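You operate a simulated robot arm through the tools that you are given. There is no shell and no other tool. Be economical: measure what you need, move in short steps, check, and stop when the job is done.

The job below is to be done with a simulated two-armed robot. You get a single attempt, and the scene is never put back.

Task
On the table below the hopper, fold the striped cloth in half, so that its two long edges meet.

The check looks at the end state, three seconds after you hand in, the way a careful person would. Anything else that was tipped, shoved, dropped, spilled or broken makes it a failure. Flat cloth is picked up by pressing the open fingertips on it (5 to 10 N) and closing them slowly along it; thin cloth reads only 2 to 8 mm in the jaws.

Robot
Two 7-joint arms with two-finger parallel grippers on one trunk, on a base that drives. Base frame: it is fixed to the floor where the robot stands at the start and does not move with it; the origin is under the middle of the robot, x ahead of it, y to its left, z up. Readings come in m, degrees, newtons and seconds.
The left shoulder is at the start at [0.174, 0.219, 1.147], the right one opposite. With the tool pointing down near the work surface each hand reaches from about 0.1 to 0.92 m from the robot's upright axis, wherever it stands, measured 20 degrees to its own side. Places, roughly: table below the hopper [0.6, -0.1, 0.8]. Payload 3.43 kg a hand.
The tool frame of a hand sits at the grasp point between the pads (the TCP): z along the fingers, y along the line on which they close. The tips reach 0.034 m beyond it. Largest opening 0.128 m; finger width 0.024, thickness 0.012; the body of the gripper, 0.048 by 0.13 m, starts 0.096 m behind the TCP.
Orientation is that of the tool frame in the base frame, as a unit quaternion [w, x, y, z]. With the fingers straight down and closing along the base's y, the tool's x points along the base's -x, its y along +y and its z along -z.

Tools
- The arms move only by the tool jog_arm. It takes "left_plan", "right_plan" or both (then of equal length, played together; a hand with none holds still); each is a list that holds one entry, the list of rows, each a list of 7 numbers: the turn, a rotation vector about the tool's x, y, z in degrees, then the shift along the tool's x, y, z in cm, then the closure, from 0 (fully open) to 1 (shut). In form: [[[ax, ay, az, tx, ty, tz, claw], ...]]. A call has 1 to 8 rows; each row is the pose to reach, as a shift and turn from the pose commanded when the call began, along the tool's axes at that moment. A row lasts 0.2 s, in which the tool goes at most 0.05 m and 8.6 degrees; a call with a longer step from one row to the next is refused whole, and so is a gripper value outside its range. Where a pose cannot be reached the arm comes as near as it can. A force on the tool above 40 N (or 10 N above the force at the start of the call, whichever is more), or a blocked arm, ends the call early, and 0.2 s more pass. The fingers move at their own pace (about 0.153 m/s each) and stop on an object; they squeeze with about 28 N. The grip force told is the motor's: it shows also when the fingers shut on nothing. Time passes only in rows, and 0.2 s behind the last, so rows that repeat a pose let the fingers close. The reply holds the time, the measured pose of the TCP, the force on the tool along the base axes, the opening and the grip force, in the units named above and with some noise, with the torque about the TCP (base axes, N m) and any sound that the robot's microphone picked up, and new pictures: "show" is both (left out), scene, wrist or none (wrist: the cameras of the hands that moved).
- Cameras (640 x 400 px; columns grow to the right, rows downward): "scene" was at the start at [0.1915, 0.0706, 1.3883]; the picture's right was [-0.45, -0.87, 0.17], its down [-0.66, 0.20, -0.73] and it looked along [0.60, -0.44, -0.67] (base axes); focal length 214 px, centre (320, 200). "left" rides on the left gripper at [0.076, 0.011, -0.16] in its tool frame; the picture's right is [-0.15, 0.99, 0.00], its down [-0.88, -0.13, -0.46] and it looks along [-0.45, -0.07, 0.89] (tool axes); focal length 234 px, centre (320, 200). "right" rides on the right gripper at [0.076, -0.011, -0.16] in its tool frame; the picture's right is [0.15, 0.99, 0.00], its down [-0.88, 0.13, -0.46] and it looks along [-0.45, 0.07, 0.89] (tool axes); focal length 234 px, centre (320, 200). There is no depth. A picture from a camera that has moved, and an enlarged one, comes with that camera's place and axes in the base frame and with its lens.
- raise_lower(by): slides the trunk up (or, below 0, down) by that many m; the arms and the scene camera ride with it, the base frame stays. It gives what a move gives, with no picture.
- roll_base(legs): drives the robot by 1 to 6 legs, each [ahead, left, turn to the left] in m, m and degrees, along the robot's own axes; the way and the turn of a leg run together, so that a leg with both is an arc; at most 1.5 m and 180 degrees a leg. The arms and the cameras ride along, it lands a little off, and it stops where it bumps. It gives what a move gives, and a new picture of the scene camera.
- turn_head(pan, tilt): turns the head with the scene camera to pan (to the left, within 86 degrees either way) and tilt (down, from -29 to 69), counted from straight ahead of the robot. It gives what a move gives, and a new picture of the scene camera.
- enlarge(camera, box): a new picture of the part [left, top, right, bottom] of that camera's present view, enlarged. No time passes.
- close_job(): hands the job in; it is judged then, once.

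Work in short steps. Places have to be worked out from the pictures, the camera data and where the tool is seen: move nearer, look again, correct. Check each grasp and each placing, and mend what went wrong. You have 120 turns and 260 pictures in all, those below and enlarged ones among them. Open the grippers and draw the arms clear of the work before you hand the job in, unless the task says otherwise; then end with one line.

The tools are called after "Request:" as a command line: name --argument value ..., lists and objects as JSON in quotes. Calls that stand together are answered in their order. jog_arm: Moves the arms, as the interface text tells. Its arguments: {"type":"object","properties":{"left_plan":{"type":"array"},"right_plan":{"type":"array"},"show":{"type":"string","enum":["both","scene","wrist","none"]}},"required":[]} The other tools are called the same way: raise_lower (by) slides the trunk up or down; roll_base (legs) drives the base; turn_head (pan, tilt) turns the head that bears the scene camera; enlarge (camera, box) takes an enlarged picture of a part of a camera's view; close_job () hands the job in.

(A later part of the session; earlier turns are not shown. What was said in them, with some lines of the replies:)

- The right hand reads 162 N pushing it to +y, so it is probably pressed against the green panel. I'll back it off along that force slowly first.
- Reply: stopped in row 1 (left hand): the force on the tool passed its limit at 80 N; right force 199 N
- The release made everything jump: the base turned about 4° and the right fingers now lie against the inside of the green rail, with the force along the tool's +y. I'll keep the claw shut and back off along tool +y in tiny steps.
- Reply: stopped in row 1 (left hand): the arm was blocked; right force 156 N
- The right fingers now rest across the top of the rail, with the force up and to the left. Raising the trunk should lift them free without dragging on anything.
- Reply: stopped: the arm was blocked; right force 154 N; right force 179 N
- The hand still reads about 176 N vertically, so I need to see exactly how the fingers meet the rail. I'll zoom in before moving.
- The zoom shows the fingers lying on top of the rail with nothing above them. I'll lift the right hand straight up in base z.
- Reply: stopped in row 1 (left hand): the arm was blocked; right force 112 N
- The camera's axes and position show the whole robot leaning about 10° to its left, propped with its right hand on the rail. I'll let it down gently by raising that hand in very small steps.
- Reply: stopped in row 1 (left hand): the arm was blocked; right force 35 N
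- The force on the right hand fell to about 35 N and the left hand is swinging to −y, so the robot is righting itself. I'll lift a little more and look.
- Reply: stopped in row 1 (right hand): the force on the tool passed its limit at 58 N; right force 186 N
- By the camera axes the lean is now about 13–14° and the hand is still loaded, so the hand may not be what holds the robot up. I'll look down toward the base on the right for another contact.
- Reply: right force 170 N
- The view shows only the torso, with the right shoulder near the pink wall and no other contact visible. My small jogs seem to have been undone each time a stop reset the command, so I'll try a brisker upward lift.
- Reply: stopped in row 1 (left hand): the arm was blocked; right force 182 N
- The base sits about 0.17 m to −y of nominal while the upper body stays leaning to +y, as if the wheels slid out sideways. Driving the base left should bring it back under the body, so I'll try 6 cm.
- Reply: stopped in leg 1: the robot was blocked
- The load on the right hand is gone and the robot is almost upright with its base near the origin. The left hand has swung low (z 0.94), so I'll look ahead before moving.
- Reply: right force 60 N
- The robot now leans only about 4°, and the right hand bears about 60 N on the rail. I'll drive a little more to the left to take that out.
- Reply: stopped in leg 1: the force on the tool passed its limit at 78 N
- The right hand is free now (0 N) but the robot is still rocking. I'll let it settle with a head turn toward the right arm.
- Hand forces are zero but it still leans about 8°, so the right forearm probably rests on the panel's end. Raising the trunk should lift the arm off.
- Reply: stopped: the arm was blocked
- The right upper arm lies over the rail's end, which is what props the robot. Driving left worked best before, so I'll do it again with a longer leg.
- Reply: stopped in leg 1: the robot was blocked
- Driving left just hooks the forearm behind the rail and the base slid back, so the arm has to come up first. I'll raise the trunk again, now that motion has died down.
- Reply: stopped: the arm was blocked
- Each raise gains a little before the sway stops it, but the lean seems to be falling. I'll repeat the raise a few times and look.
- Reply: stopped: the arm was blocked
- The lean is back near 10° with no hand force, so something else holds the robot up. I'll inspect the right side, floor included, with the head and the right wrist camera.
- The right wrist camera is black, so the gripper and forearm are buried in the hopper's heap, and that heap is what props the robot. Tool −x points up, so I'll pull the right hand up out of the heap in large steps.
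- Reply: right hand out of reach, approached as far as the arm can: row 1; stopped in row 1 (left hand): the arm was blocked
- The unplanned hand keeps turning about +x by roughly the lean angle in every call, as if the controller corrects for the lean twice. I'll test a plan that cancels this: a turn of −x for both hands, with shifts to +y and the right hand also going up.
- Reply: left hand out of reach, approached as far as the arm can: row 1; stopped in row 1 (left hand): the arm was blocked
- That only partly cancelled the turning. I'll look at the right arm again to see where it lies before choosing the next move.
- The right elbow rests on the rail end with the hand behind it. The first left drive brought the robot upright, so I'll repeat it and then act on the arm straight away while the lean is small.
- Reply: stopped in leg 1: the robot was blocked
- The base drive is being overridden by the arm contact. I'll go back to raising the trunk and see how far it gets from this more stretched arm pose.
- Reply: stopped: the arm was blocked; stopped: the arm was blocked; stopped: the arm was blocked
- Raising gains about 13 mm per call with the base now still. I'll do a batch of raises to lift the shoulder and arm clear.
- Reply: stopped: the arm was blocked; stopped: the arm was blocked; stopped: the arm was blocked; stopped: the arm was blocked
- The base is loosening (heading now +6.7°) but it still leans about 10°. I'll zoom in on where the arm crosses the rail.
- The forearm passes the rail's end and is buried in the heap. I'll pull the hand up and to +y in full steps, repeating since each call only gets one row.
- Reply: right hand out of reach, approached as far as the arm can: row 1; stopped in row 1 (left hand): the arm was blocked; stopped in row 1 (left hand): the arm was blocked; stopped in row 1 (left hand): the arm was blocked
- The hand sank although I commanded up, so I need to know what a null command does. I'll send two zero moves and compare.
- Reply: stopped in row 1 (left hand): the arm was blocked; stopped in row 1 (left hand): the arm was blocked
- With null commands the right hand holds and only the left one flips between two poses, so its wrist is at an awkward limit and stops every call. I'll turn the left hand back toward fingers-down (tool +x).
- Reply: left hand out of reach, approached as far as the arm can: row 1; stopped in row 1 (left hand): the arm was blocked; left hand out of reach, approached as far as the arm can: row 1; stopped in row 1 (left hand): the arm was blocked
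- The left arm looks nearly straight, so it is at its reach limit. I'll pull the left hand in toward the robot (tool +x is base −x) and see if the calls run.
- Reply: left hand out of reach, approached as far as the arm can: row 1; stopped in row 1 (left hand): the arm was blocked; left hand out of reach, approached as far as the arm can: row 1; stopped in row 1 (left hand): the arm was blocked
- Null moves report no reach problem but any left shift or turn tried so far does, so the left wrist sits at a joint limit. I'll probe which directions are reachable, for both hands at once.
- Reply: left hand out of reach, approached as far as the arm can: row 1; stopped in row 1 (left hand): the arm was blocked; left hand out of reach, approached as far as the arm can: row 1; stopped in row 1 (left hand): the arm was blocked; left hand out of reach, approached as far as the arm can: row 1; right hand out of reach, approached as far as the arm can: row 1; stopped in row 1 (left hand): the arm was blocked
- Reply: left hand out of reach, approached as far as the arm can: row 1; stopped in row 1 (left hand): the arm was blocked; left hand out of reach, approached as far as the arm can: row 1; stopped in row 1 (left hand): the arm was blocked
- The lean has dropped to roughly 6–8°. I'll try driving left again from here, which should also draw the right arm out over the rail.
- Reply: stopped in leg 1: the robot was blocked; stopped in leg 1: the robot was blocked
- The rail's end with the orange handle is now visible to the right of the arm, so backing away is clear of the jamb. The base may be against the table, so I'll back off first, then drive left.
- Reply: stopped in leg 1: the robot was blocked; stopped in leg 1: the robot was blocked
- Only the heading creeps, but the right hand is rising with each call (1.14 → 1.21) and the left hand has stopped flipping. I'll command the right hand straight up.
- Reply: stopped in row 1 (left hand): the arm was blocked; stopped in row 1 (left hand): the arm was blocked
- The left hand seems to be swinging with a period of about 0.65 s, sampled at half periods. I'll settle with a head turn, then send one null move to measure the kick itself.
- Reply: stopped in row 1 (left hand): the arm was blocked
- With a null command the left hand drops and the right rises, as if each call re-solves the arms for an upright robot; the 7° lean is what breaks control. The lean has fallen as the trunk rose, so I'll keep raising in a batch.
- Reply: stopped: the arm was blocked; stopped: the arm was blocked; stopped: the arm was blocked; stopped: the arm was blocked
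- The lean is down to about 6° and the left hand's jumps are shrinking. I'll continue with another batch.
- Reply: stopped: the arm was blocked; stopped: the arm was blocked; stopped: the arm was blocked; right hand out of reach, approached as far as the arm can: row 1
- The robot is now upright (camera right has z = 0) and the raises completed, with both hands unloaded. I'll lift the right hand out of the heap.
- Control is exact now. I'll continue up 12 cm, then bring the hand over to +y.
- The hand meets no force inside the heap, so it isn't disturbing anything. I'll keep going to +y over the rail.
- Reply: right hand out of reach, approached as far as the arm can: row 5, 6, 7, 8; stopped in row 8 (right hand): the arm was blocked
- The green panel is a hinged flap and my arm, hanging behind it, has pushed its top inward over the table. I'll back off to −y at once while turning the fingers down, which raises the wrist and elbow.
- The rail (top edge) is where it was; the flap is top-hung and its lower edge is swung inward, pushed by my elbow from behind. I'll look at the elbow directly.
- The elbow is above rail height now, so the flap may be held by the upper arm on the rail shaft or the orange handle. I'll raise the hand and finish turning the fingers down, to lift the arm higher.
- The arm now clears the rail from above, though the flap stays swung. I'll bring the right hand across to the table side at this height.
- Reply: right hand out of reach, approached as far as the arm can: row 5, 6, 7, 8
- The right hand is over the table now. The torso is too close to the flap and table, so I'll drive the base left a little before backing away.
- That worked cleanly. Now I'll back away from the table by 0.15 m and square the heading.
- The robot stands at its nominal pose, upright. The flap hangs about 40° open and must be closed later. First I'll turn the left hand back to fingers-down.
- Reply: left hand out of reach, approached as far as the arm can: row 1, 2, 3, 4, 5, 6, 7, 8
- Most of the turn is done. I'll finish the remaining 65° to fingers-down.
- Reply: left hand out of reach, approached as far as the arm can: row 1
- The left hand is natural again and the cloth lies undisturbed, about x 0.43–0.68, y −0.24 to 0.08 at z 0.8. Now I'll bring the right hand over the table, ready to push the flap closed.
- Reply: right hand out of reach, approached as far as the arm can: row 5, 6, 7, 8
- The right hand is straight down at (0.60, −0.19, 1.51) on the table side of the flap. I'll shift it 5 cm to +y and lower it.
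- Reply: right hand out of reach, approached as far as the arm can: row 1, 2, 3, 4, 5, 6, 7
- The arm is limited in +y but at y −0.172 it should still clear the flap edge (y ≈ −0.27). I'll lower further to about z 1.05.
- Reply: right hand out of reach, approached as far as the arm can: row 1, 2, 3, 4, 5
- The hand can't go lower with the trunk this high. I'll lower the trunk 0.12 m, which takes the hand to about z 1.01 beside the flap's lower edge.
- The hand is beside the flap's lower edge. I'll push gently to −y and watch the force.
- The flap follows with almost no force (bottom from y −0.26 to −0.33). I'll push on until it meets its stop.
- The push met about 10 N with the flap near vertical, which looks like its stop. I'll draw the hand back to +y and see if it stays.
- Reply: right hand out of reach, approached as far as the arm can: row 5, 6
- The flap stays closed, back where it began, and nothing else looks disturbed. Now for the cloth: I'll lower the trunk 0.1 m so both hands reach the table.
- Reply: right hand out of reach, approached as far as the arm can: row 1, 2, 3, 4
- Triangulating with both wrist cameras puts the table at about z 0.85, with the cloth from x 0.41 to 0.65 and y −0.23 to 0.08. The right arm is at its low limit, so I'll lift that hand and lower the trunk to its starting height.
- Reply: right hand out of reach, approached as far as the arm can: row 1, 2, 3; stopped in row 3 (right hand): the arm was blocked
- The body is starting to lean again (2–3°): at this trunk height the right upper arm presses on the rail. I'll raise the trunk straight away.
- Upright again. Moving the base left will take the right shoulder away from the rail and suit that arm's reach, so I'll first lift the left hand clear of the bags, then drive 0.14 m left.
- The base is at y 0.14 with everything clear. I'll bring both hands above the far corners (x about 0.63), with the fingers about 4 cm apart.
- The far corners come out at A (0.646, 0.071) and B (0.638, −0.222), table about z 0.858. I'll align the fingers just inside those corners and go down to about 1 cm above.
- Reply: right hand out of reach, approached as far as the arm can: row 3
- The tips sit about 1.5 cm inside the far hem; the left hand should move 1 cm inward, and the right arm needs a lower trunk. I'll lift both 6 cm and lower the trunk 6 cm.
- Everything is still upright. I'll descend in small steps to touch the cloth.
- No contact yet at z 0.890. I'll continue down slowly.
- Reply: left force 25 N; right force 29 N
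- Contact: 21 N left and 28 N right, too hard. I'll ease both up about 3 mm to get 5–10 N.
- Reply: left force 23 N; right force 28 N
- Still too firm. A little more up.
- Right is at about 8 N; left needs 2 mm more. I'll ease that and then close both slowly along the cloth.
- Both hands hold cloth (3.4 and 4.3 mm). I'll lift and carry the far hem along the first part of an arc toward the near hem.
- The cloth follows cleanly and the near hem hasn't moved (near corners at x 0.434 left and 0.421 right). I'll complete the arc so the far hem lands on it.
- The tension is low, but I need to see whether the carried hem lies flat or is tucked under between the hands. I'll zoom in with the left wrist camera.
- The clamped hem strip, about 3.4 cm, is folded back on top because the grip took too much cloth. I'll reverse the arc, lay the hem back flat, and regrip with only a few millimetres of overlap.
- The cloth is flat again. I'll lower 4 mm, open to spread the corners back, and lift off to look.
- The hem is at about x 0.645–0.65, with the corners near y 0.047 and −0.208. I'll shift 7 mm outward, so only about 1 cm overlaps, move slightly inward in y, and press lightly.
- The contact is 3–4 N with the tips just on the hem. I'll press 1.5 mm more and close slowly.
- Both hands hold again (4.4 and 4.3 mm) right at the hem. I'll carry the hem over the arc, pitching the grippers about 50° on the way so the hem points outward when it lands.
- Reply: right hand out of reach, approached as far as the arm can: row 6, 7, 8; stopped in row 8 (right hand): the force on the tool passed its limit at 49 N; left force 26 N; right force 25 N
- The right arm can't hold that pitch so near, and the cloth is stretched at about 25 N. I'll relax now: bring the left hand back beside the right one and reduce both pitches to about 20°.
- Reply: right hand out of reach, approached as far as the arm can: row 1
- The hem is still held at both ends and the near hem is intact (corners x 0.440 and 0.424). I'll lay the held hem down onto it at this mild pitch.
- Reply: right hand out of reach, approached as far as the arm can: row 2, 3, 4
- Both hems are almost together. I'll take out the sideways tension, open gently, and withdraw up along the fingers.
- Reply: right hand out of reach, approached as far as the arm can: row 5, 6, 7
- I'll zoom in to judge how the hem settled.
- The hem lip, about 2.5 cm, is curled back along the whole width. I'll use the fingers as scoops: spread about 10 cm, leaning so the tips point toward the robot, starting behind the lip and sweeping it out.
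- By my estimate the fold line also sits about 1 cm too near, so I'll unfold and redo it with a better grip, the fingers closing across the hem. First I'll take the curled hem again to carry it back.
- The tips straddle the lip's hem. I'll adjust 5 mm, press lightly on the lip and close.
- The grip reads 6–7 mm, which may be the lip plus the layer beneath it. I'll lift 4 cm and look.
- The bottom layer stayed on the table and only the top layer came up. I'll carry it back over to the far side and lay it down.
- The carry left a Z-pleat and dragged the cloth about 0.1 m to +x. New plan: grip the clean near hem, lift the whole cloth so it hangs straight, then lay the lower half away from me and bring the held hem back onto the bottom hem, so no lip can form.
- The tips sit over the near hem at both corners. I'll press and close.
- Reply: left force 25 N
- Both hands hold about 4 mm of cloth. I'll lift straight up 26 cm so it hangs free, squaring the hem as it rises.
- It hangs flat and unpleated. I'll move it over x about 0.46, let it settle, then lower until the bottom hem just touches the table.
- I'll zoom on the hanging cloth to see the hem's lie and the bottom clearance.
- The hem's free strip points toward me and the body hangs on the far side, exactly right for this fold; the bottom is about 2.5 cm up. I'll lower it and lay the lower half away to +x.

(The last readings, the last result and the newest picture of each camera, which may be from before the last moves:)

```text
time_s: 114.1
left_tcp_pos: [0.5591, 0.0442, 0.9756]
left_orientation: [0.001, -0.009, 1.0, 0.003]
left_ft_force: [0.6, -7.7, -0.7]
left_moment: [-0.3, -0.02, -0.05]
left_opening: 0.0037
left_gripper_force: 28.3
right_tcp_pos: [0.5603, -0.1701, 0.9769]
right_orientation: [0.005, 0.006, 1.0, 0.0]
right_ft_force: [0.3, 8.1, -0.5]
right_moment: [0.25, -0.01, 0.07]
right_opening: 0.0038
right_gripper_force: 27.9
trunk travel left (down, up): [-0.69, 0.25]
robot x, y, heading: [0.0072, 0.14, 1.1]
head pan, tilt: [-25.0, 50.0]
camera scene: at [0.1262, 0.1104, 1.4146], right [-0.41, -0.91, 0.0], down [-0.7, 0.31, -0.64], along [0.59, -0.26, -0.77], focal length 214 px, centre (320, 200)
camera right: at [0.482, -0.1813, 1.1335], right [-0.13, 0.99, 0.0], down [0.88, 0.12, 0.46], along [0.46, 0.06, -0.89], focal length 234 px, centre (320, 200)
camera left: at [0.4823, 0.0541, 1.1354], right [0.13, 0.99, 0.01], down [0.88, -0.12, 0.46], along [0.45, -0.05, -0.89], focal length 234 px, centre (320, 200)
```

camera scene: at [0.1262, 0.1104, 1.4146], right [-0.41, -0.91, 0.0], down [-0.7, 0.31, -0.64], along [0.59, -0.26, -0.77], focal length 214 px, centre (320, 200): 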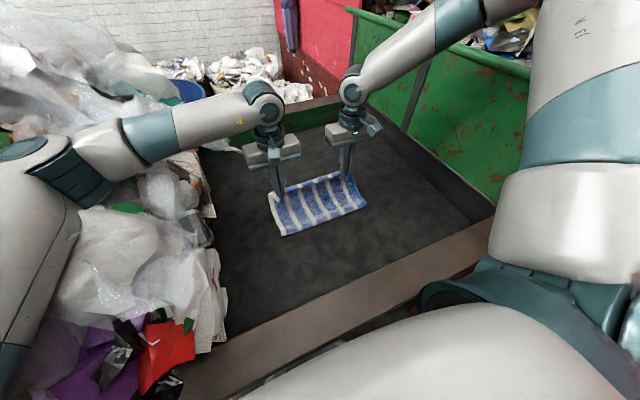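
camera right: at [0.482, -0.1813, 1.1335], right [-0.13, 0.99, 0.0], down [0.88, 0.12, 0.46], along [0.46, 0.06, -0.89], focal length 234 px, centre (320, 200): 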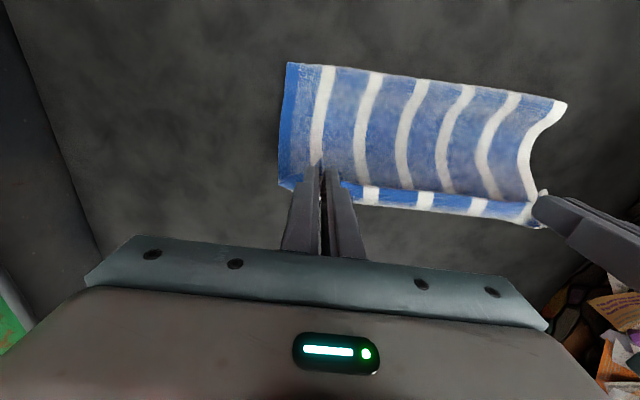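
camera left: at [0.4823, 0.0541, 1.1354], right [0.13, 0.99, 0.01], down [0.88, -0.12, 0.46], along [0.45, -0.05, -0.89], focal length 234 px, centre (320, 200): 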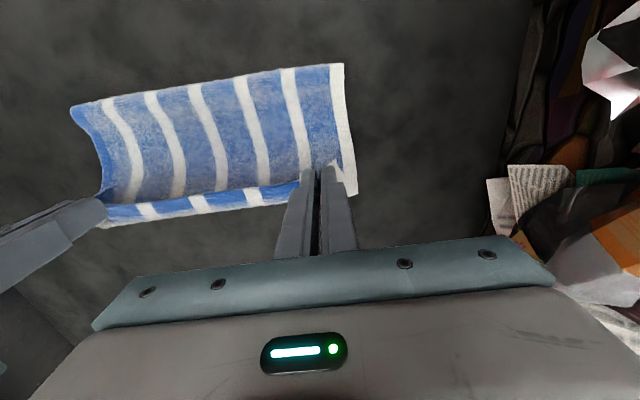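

The lower half is laid with its hem straight at x 0.472 from y −0.218 to 0.085. Now I'll bring the held hem over and down onto it.

Request:
jog_arm --right_plan '[[[0, 0, 0, -0.6, 0, 0.5, 1], [0, 0, 0, 2.2, -0.1, 0.8, 1], [0, 0, 0, 5, -0.2, 2.2, 1], [0, 0, 0, 7.2, -0.2, 4.5, 1], [0, 0, 0, 8.2, -0.2, 6.8, 1], [0, 0, 0, 8.2, -0.2, 8.1, 1], [0, 0, 0, 8.2, -0.2, 8.1, 1]]]' --left_plan '[[[0, 0, 0, -0.6, 0, 0.5, 1], [0, 0, 0, 2.2, 0, 0.8, 1], [0, 0, 0, 5, 0, 2.2, 1], [0, 0, 0, 7.2, 0, 4.5, 1], [0, 0, 0, 8.2, 0, 6.8, 1], [0, 0, 0, 8.2, 0, 8.0, 1], [0, 0, 0, 8.2, 0, 8.0, 1]]]' --show "both"

```text
time_s: 115.7
left_tcp_pos: [0.4773, 0.0451, 0.896]
left_orientation: [0.001, -0.008, 1.0, 0.005]
left_ft_force: [0.7, -6.9, 2.3]
left_moment: [-0.26, -0.01, -0.07]
left_opening: 0.0036
left_gripper_force: 28.2
right_tcp_pos: [0.4775, -0.169, 0.8952]
right_orientation: [0.006, 0.007, 1.0, 0.0]
right_ft_force: [0.4, 6.3, 5.1]
right_moment: [0.19, 0.0, 0.07]
right_opening: 0.0035
right_gripper_force: 28.0
trunk travel left (down, up): [-0.69, 0.25]
robot x, y, heading: [0.0067, 0.1434, 1.0]
head pan, tilt: [-25.0, 50.0]
camera scene: at [0.1266, 0.1106, 1.4146], right [-0.41, -0.91, 0.0], down [-0.7, 0.31, -0.64], along [0.59, -0.26, -0.77], focal length 214 px, centre (320, 200)
camera right: at [0.4004, -0.1818, 1.0521], right [-0.13, 0.99, 0.0], down [0.88, 0.12, 0.47], along [0.46, 0.06, -0.89], focal length 234 px, centre (320, 200)
camera left: at [0.4011, 0.0529, 1.0547], right [0.13, 0.99, 0.01], down [0.88, -0.12, 0.46], along [0.45, -0.05, -0.89], focal length 234 px, centre (320, 200)
```

scene: 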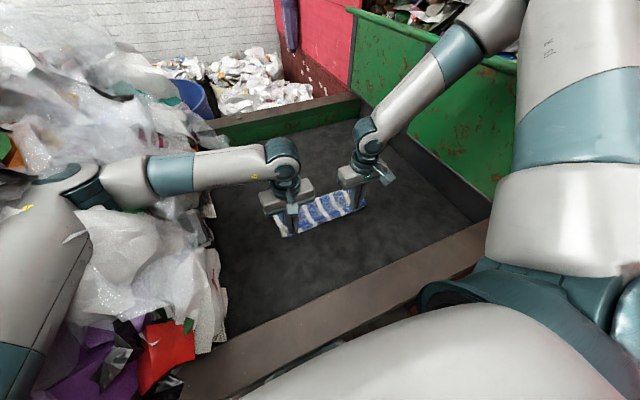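
right: 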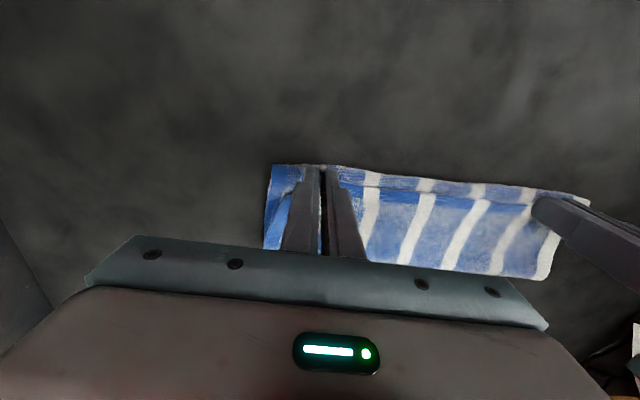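
left: 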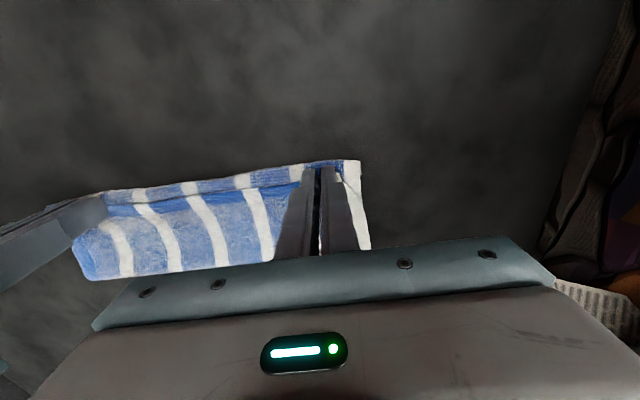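

Request:
enlarge --camera "left" --box '[60, 140, 380, 290]'

Request:
enlarge --camera "right" --box '[250, 140, 610, 290]'

```text
2.00 times, centred on (220, 215) of left
camera zoom: at [0.4011, 0.0529, 1.0547], right [0.13, 0.99, 0.01], down [0.88, -0.12, 0.46], along [0.45, -0.05, -0.89], focal length 468 px, centre (520, 170)
```

zoom: 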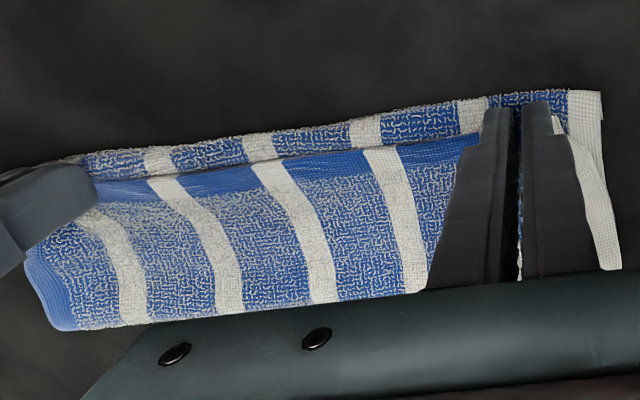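

```text
1.78 times, centred on (430, 215) of right
camera zoom: at [0.4004, -0.1818, 1.0521], right [-0.13, 0.99, 0.0], down [0.88, 0.12, 0.47], along [0.46, 0.06, -0.89], focal length 416 px, centre (124, 173)
```

zoom: 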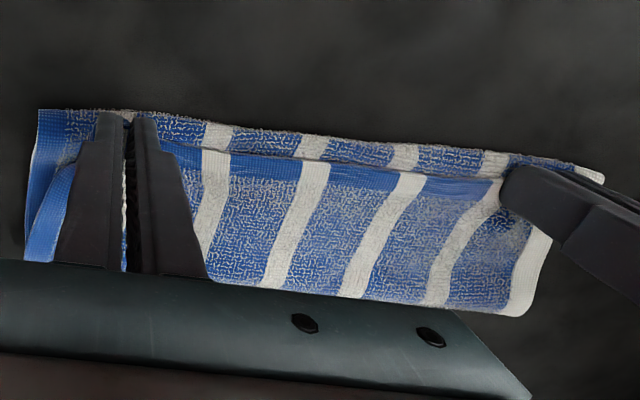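

The held hem lies flat, pointing the right way, but ends about 1–1.5 cm short of the bottom hem (crease about x 0.605). I'll lift slightly, pull it 1.4 cm further toward me, and set it down.

Request:
jog_arm --right_plan '[[[0, 0, 0, 0, 0, -0.7, 1], [0, 0, 0, 0.8, 0, -0.7, 1], [0, 0, 0, 1.5, 0, -0.5, 1], [0, 0, 0, 1.5, 0, 0.1, 1], [0, 0, 0, 1.5, 0, 0.1, 1]]]' --left_plan '[[[0, 0, 0, 0, 0, -0.7, 1], [0, 0, 0, 0.8, 0, -0.7, 1], [0, 0, 0, 1.5, 0, -0.5, 1], [0, 0, 0, 1.5, 0, 0.1, 1], [0, 0, 0, 1.5, 0, 0.1, 1]]]' --show "none"

Request:
enlarge --camera "left" --box '[60, 140, 380, 290]'

Request:
enlarge --camera "right" --box '[250, 140, 610, 290]'

```text
time_s: 116.9
left_tcp_pos: [0.4627, 0.0435, 0.8939]
left_orientation: [0.001, -0.009, 1.0, 0.004]
left_ft_force: [1.8, -7.2, 3.9]
left_moment: [-0.28, -0.1, -0.02]
left_opening: 0.0039
left_gripper_force: 28.3
right_tcp_pos: [0.4637, -0.1694, 0.8929]
right_orientation: [0.005, 0.006, 1.0, 0.0]
right_ft_force: [1.2, 4.8, 4.4]
right_moment: [0.18, -0.06, 0.03]
right_opening: 0.0036
right_gripper_force: 28.2
trunk travel left (down, up): [-0.69, 0.25]
robot x, y, heading: [0.0101, 0.1431, 0.8]
head pan, tilt: [-25.0, 50.0]
```

```text
2.00 times, centred on (220, 215) of left
camera zoom: at [0.386, 0.0527, 1.0541], right [0.13, 0.99, 0.01], down [0.88, -0.12, 0.46], along [0.45, -0.05, -0.89], focal length 468 px, centre (520, 170)
```

zoom: 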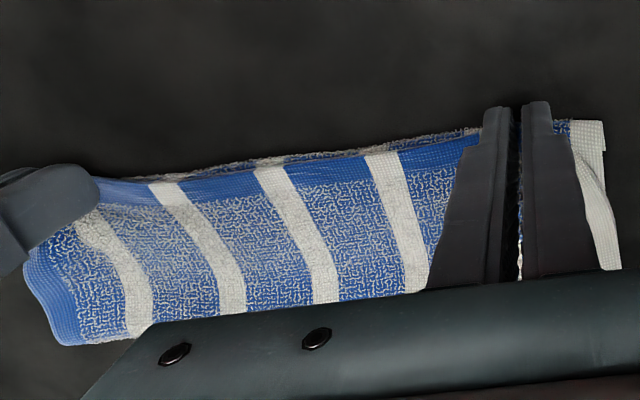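

```text
1.78 times, centred on (430, 215) of right
camera zoom: at [0.3856, -0.1814, 1.0514], right [-0.13, 0.99, 0.0], down [0.88, 0.12, 0.46], along [0.46, 0.06, -0.89], focal length 416 px, centre (124, 173)
```

zoom: 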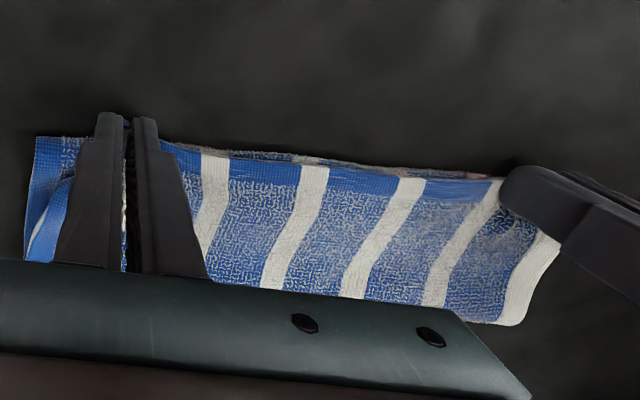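

The two hems now nearly coincide along the width. I'll open slowly, which also spreads the bunched corners, and lift straight off.

Request:
jog_arm --right_plan '[[[0, 0, 0, 0, 0, 0, 0.95], [0, 0, 0, 0, 0, 0, 0.88], [0, 0, 0, 0, 0, 0, 0.8], [0, 0, 0, 0, 0, 0, 0.72], [0, 0, 0, 0, 0, -1, 0.72], [0, 0, 0, 0, 0, -4, 0.72], [0, 0, 0, 0, 0, -8.5, 0.72]]]' --left_plan '[[[0, 0, 0, 0, 0, 0, 0.95], [0, 0, 0, 0, 0, 0, 0.88], [0, 0, 0, 0, 0, 0, 0.8], [0, 0, 0, 0, 0, 0, 0.72], [0, 0, 0, 0, 0, -1, 0.72], [0, 0, 0, 0, 0, -4, 0.72], [0, 0, 0, 0, 0, -8.5, 0.72]]]' --show "both"

Request:
enlarge --camera "left" --box '[90, 110, 390, 250]'

Request:
enlarge --camera "right" --box '[250, 110, 590, 250]'

```text
time_s: 118.5
left_tcp_pos: [0.4613, 0.044, 0.9788]
left_orientation: [0.001, -0.009, 1.0, 0.005]
left_ft_force: [-1.0, -0.4, 0.5]
left_moment: [-0.03, 0.01, -0.02]
left_opening: 0.0354
left_gripper_force: 0.1
right_tcp_pos: [0.4605, -0.1701, 0.9798]
right_orientation: [0.006, 0.007, 1.0, 0.0]
right_ft_force: [0.4, 0.2, 0.7]
right_moment: [-0.02, -0.03, 0.02]
right_opening: 0.0358
right_gripper_force: 0.1
trunk travel left (down, up): [-0.69, 0.25]
robot x, y, heading: [0.0075, 0.1391, 0.8]
head pan, tilt: [-25.0, 50.0]
camera scene: at [0.1249, 0.1105, 1.4145], right [-0.41, -0.91, 0.0], down [-0.7, 0.31, -0.64], along [0.59, -0.26, -0.77], focal length 214 px, centre (320, 200)
camera right: at [0.3828, -0.1815, 1.1378], right [-0.13, 0.99, 0.0], down [0.88, 0.12, 0.46], along [0.46, 0.06, -0.89], focal length 234 px, centre (320, 200)
camera left: at [0.3848, 0.0525, 1.1395], right [0.13, 0.99, 0.01], down [0.88, -0.12, 0.46], along [0.45, -0.05, -0.89], focal length 234 px, centre (320, 200)
```

scene: 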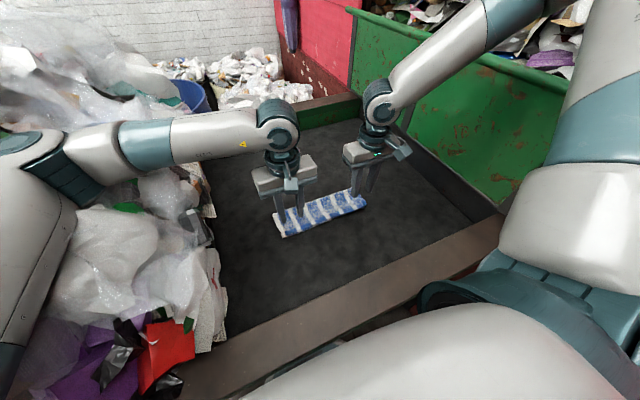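
right: 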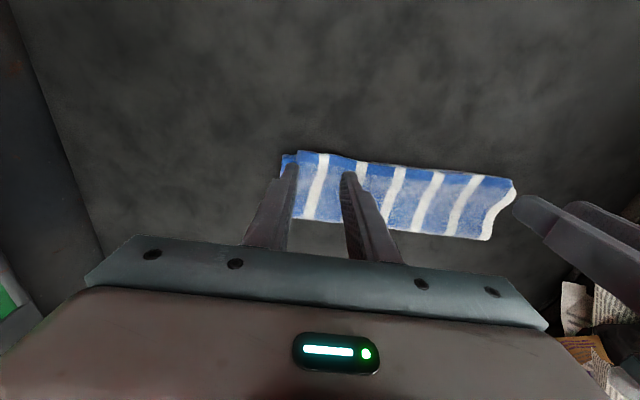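
left: 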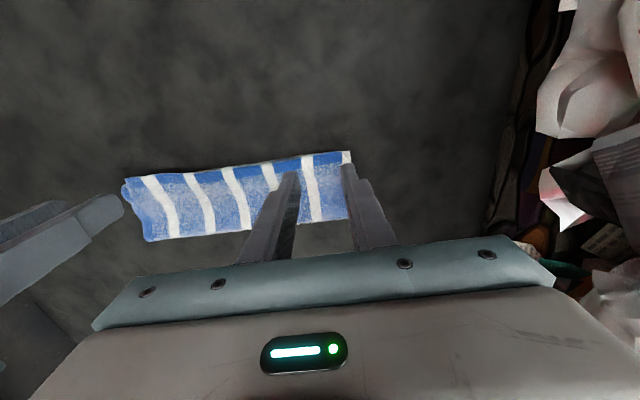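

```text
2.13 times, centred on (240, 180) of left
camera zoom: at [0.3848, 0.0525, 1.1395], right [0.13, 0.99, 0.01], down [0.88, -0.12, 0.46], along [0.45, -0.05, -0.89], focal length 500 px, centre (491, 243)
```

zoom: 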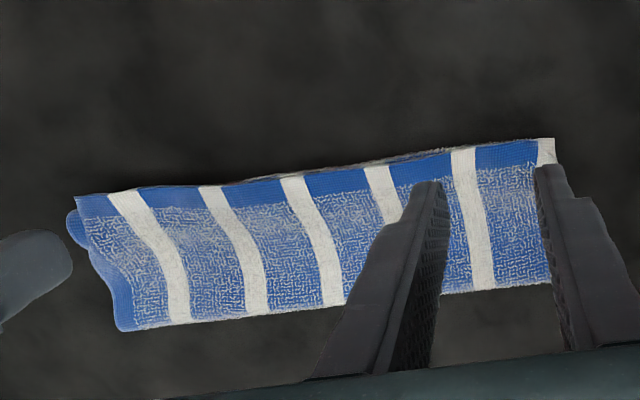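

```text
1.88 times, centred on (420, 180) of right
camera zoom: at [0.3828, -0.1815, 1.1378], right [-0.13, 0.99, 0.0], down [0.88, 0.12, 0.46], along [0.46, 0.06, -0.89], focal length 441 px, centre (132, 238)
```

zoom: 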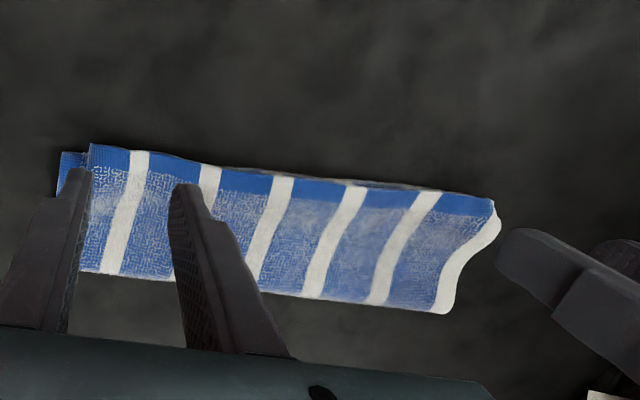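

The fold is clean: the hems meet along the width, with only a small sideways offset at the right end. I'll raise both hands clear and take an unobstructed look.

Request:
jog_arm --right_plan '[[[0, 0, 0, 0, 0, -4, 0.5], [0, 0, 0, -2, -1, -8, 0.5], [0, 0, 0, -6, -2, -11, 0.5], [0, 0, 0, -10, -3, -13, 0.5], [0, 0, 0, -13, -3.5, -13, 0.5]]]' --left_plan '[[[0, 0, 0, 0, 0, -4, 0.5], [0, 0, 0, -2, 1, -8, 0.5], [0, 0, 0, -6, 2, -12, 0.5], [0, 0, 0, -10, 3, -16, 0.5], [0, 0, 0, -14, 4, -19, 0.5]]]' --show "both"

Request:
enlarge --camera "scene" --box '[250, 170, 390, 260]'

```text
refused: row 3 steps farther than a row can; nothing moved
```

```text
4.44 times, centred on (320, 215) of scene
camera zoom: at [0.1249, 0.1105, 1.4145], right [-0.41, -0.91, 0.0], down [-0.7, 0.31, -0.64], along [0.59, -0.26, -0.77], focal length 953 px, centre (320, 133)
```

zoom: 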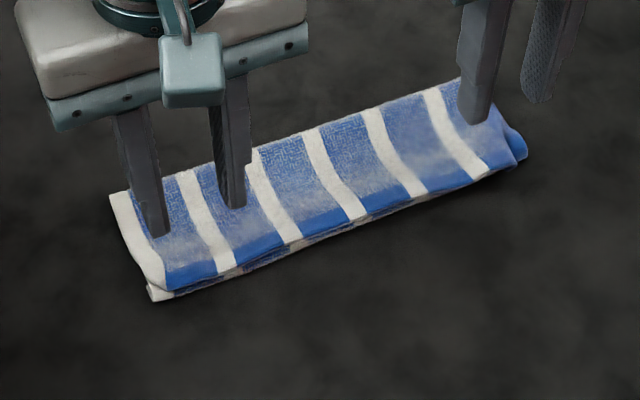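

That plan was refused for step size. The zoom shows the hems meeting within a few millimetres. I'll raise the hands in smaller steps.

Request:
jog_arm --right_plan '[[[0, 0, 0, 0, 0, -4, 0.6], [0, 0, 0, -1, -0.5, -8, 0.6], [0, 0, 0, -4, -1, -11, 0.6], [0, 0, 0, -7.5, -1.5, -13, 0.6], [0, 0, 0, -11, -2, -14, 0.6]]]' --left_plan '[[[0, 0, 0, 0, 0, -4, 0.6], [0, 0, 0, -1, 0.5, -8, 0.6], [0, 0, 0, -4, 1, -11, 0.6], [0, 0, 0, -7.5, 1.5, -14, 0.6], [0, 0, 0, -11, 2, -17, 0.6]]]' --show "both"

Request:
enlarge --camera "scene" --box '[250, 170, 390, 260]'

```text
time_s: 119.7
left_tcp_pos: [0.5748, 0.063, 1.1477]
left_orientation: [-0.002, -0.009, 1.0, 0.006]
left_ft_force: [0.8, -0.9, 0.3]
left_moment: [-0.01, -0.01, -0.01]
left_opening: 0.0512
left_gripper_force: 0.0
right_tcp_pos: [0.5734, -0.1918, 1.1205]
right_orientation: [0.003, 0.007, 1.0, 0.0]
right_ft_force: [0.8, -0.7, 0.5]
right_moment: [0.03, 0.01, -0.02]
right_opening: 0.0511
right_gripper_force: 0.1
trunk travel left (down, up): [-0.69, 0.25]
robot x, y, heading: [0.0085, 0.1418, 1.1]
head pan, tilt: [-25.0, 50.0]
camera scene: at [0.1292, 0.1101, 1.4142], right [-0.41, -0.91, 0.0], down [-0.7, 0.31, -0.64], along [0.59, -0.26, -0.77], focal length 214 px, centre (320, 200)
camera right: at [0.4958, -0.2033, 1.2782], right [-0.13, 0.99, 0.0], down [0.88, 0.12, 0.46], along [0.46, 0.06, -0.89], focal length 234 px, centre (320, 200)
camera left: at [0.498, 0.0723, 1.3075], right [0.13, 0.99, 0.01], down [0.88, -0.12, 0.45], along [0.45, -0.05, -0.89], focal length 234 px, centre (320, 200)
```

scene: 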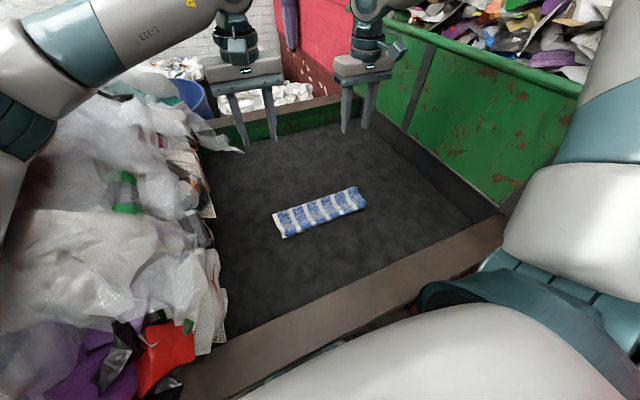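
right: 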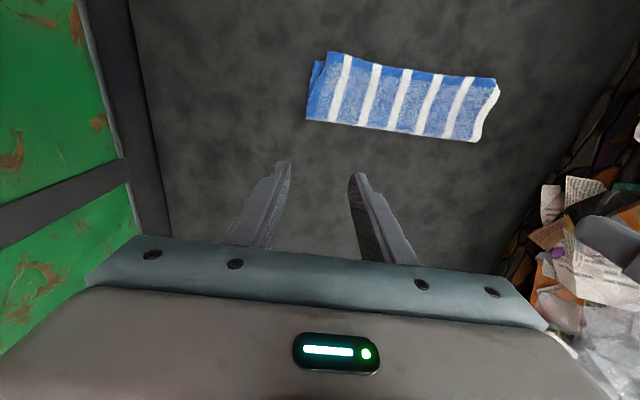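
left: 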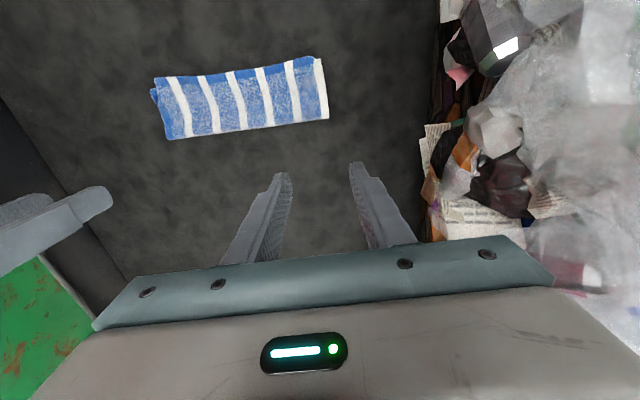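

```text
4.44 times, centred on (320, 215) of scene
camera zoom: at [0.1292, 0.1101, 1.4142], right [-0.41, -0.91, 0.0], down [-0.7, 0.31, -0.64], along [0.59, -0.26, -0.77], focal length 953 px, centre (320, 133)
```

zoom: 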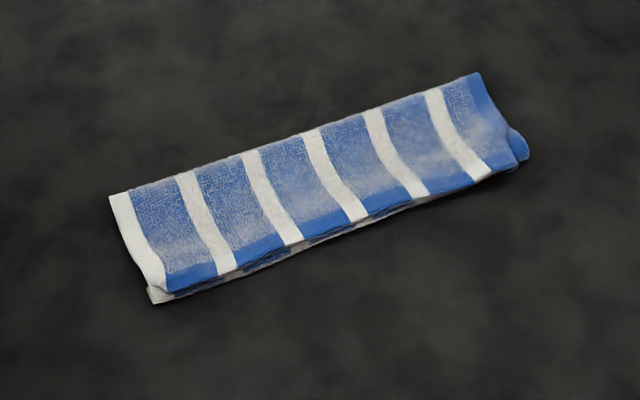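

The cloth is folded in half with its two long hems meeting. The hands are open and clear, the flap is closed again, and the robot stands upright, so I'll hand in.

Request:
close_job

```text
The job is handed in.
```

The striped cloth lies folded in half on the table with its two long edges meeting to within a few millimetres, and a short end offset by about 1 cm; while freeing the right arm from where it started jammed, I swung the hopper's green flap about 40° open and pushed it back closed, and saw nothing else disturbed.
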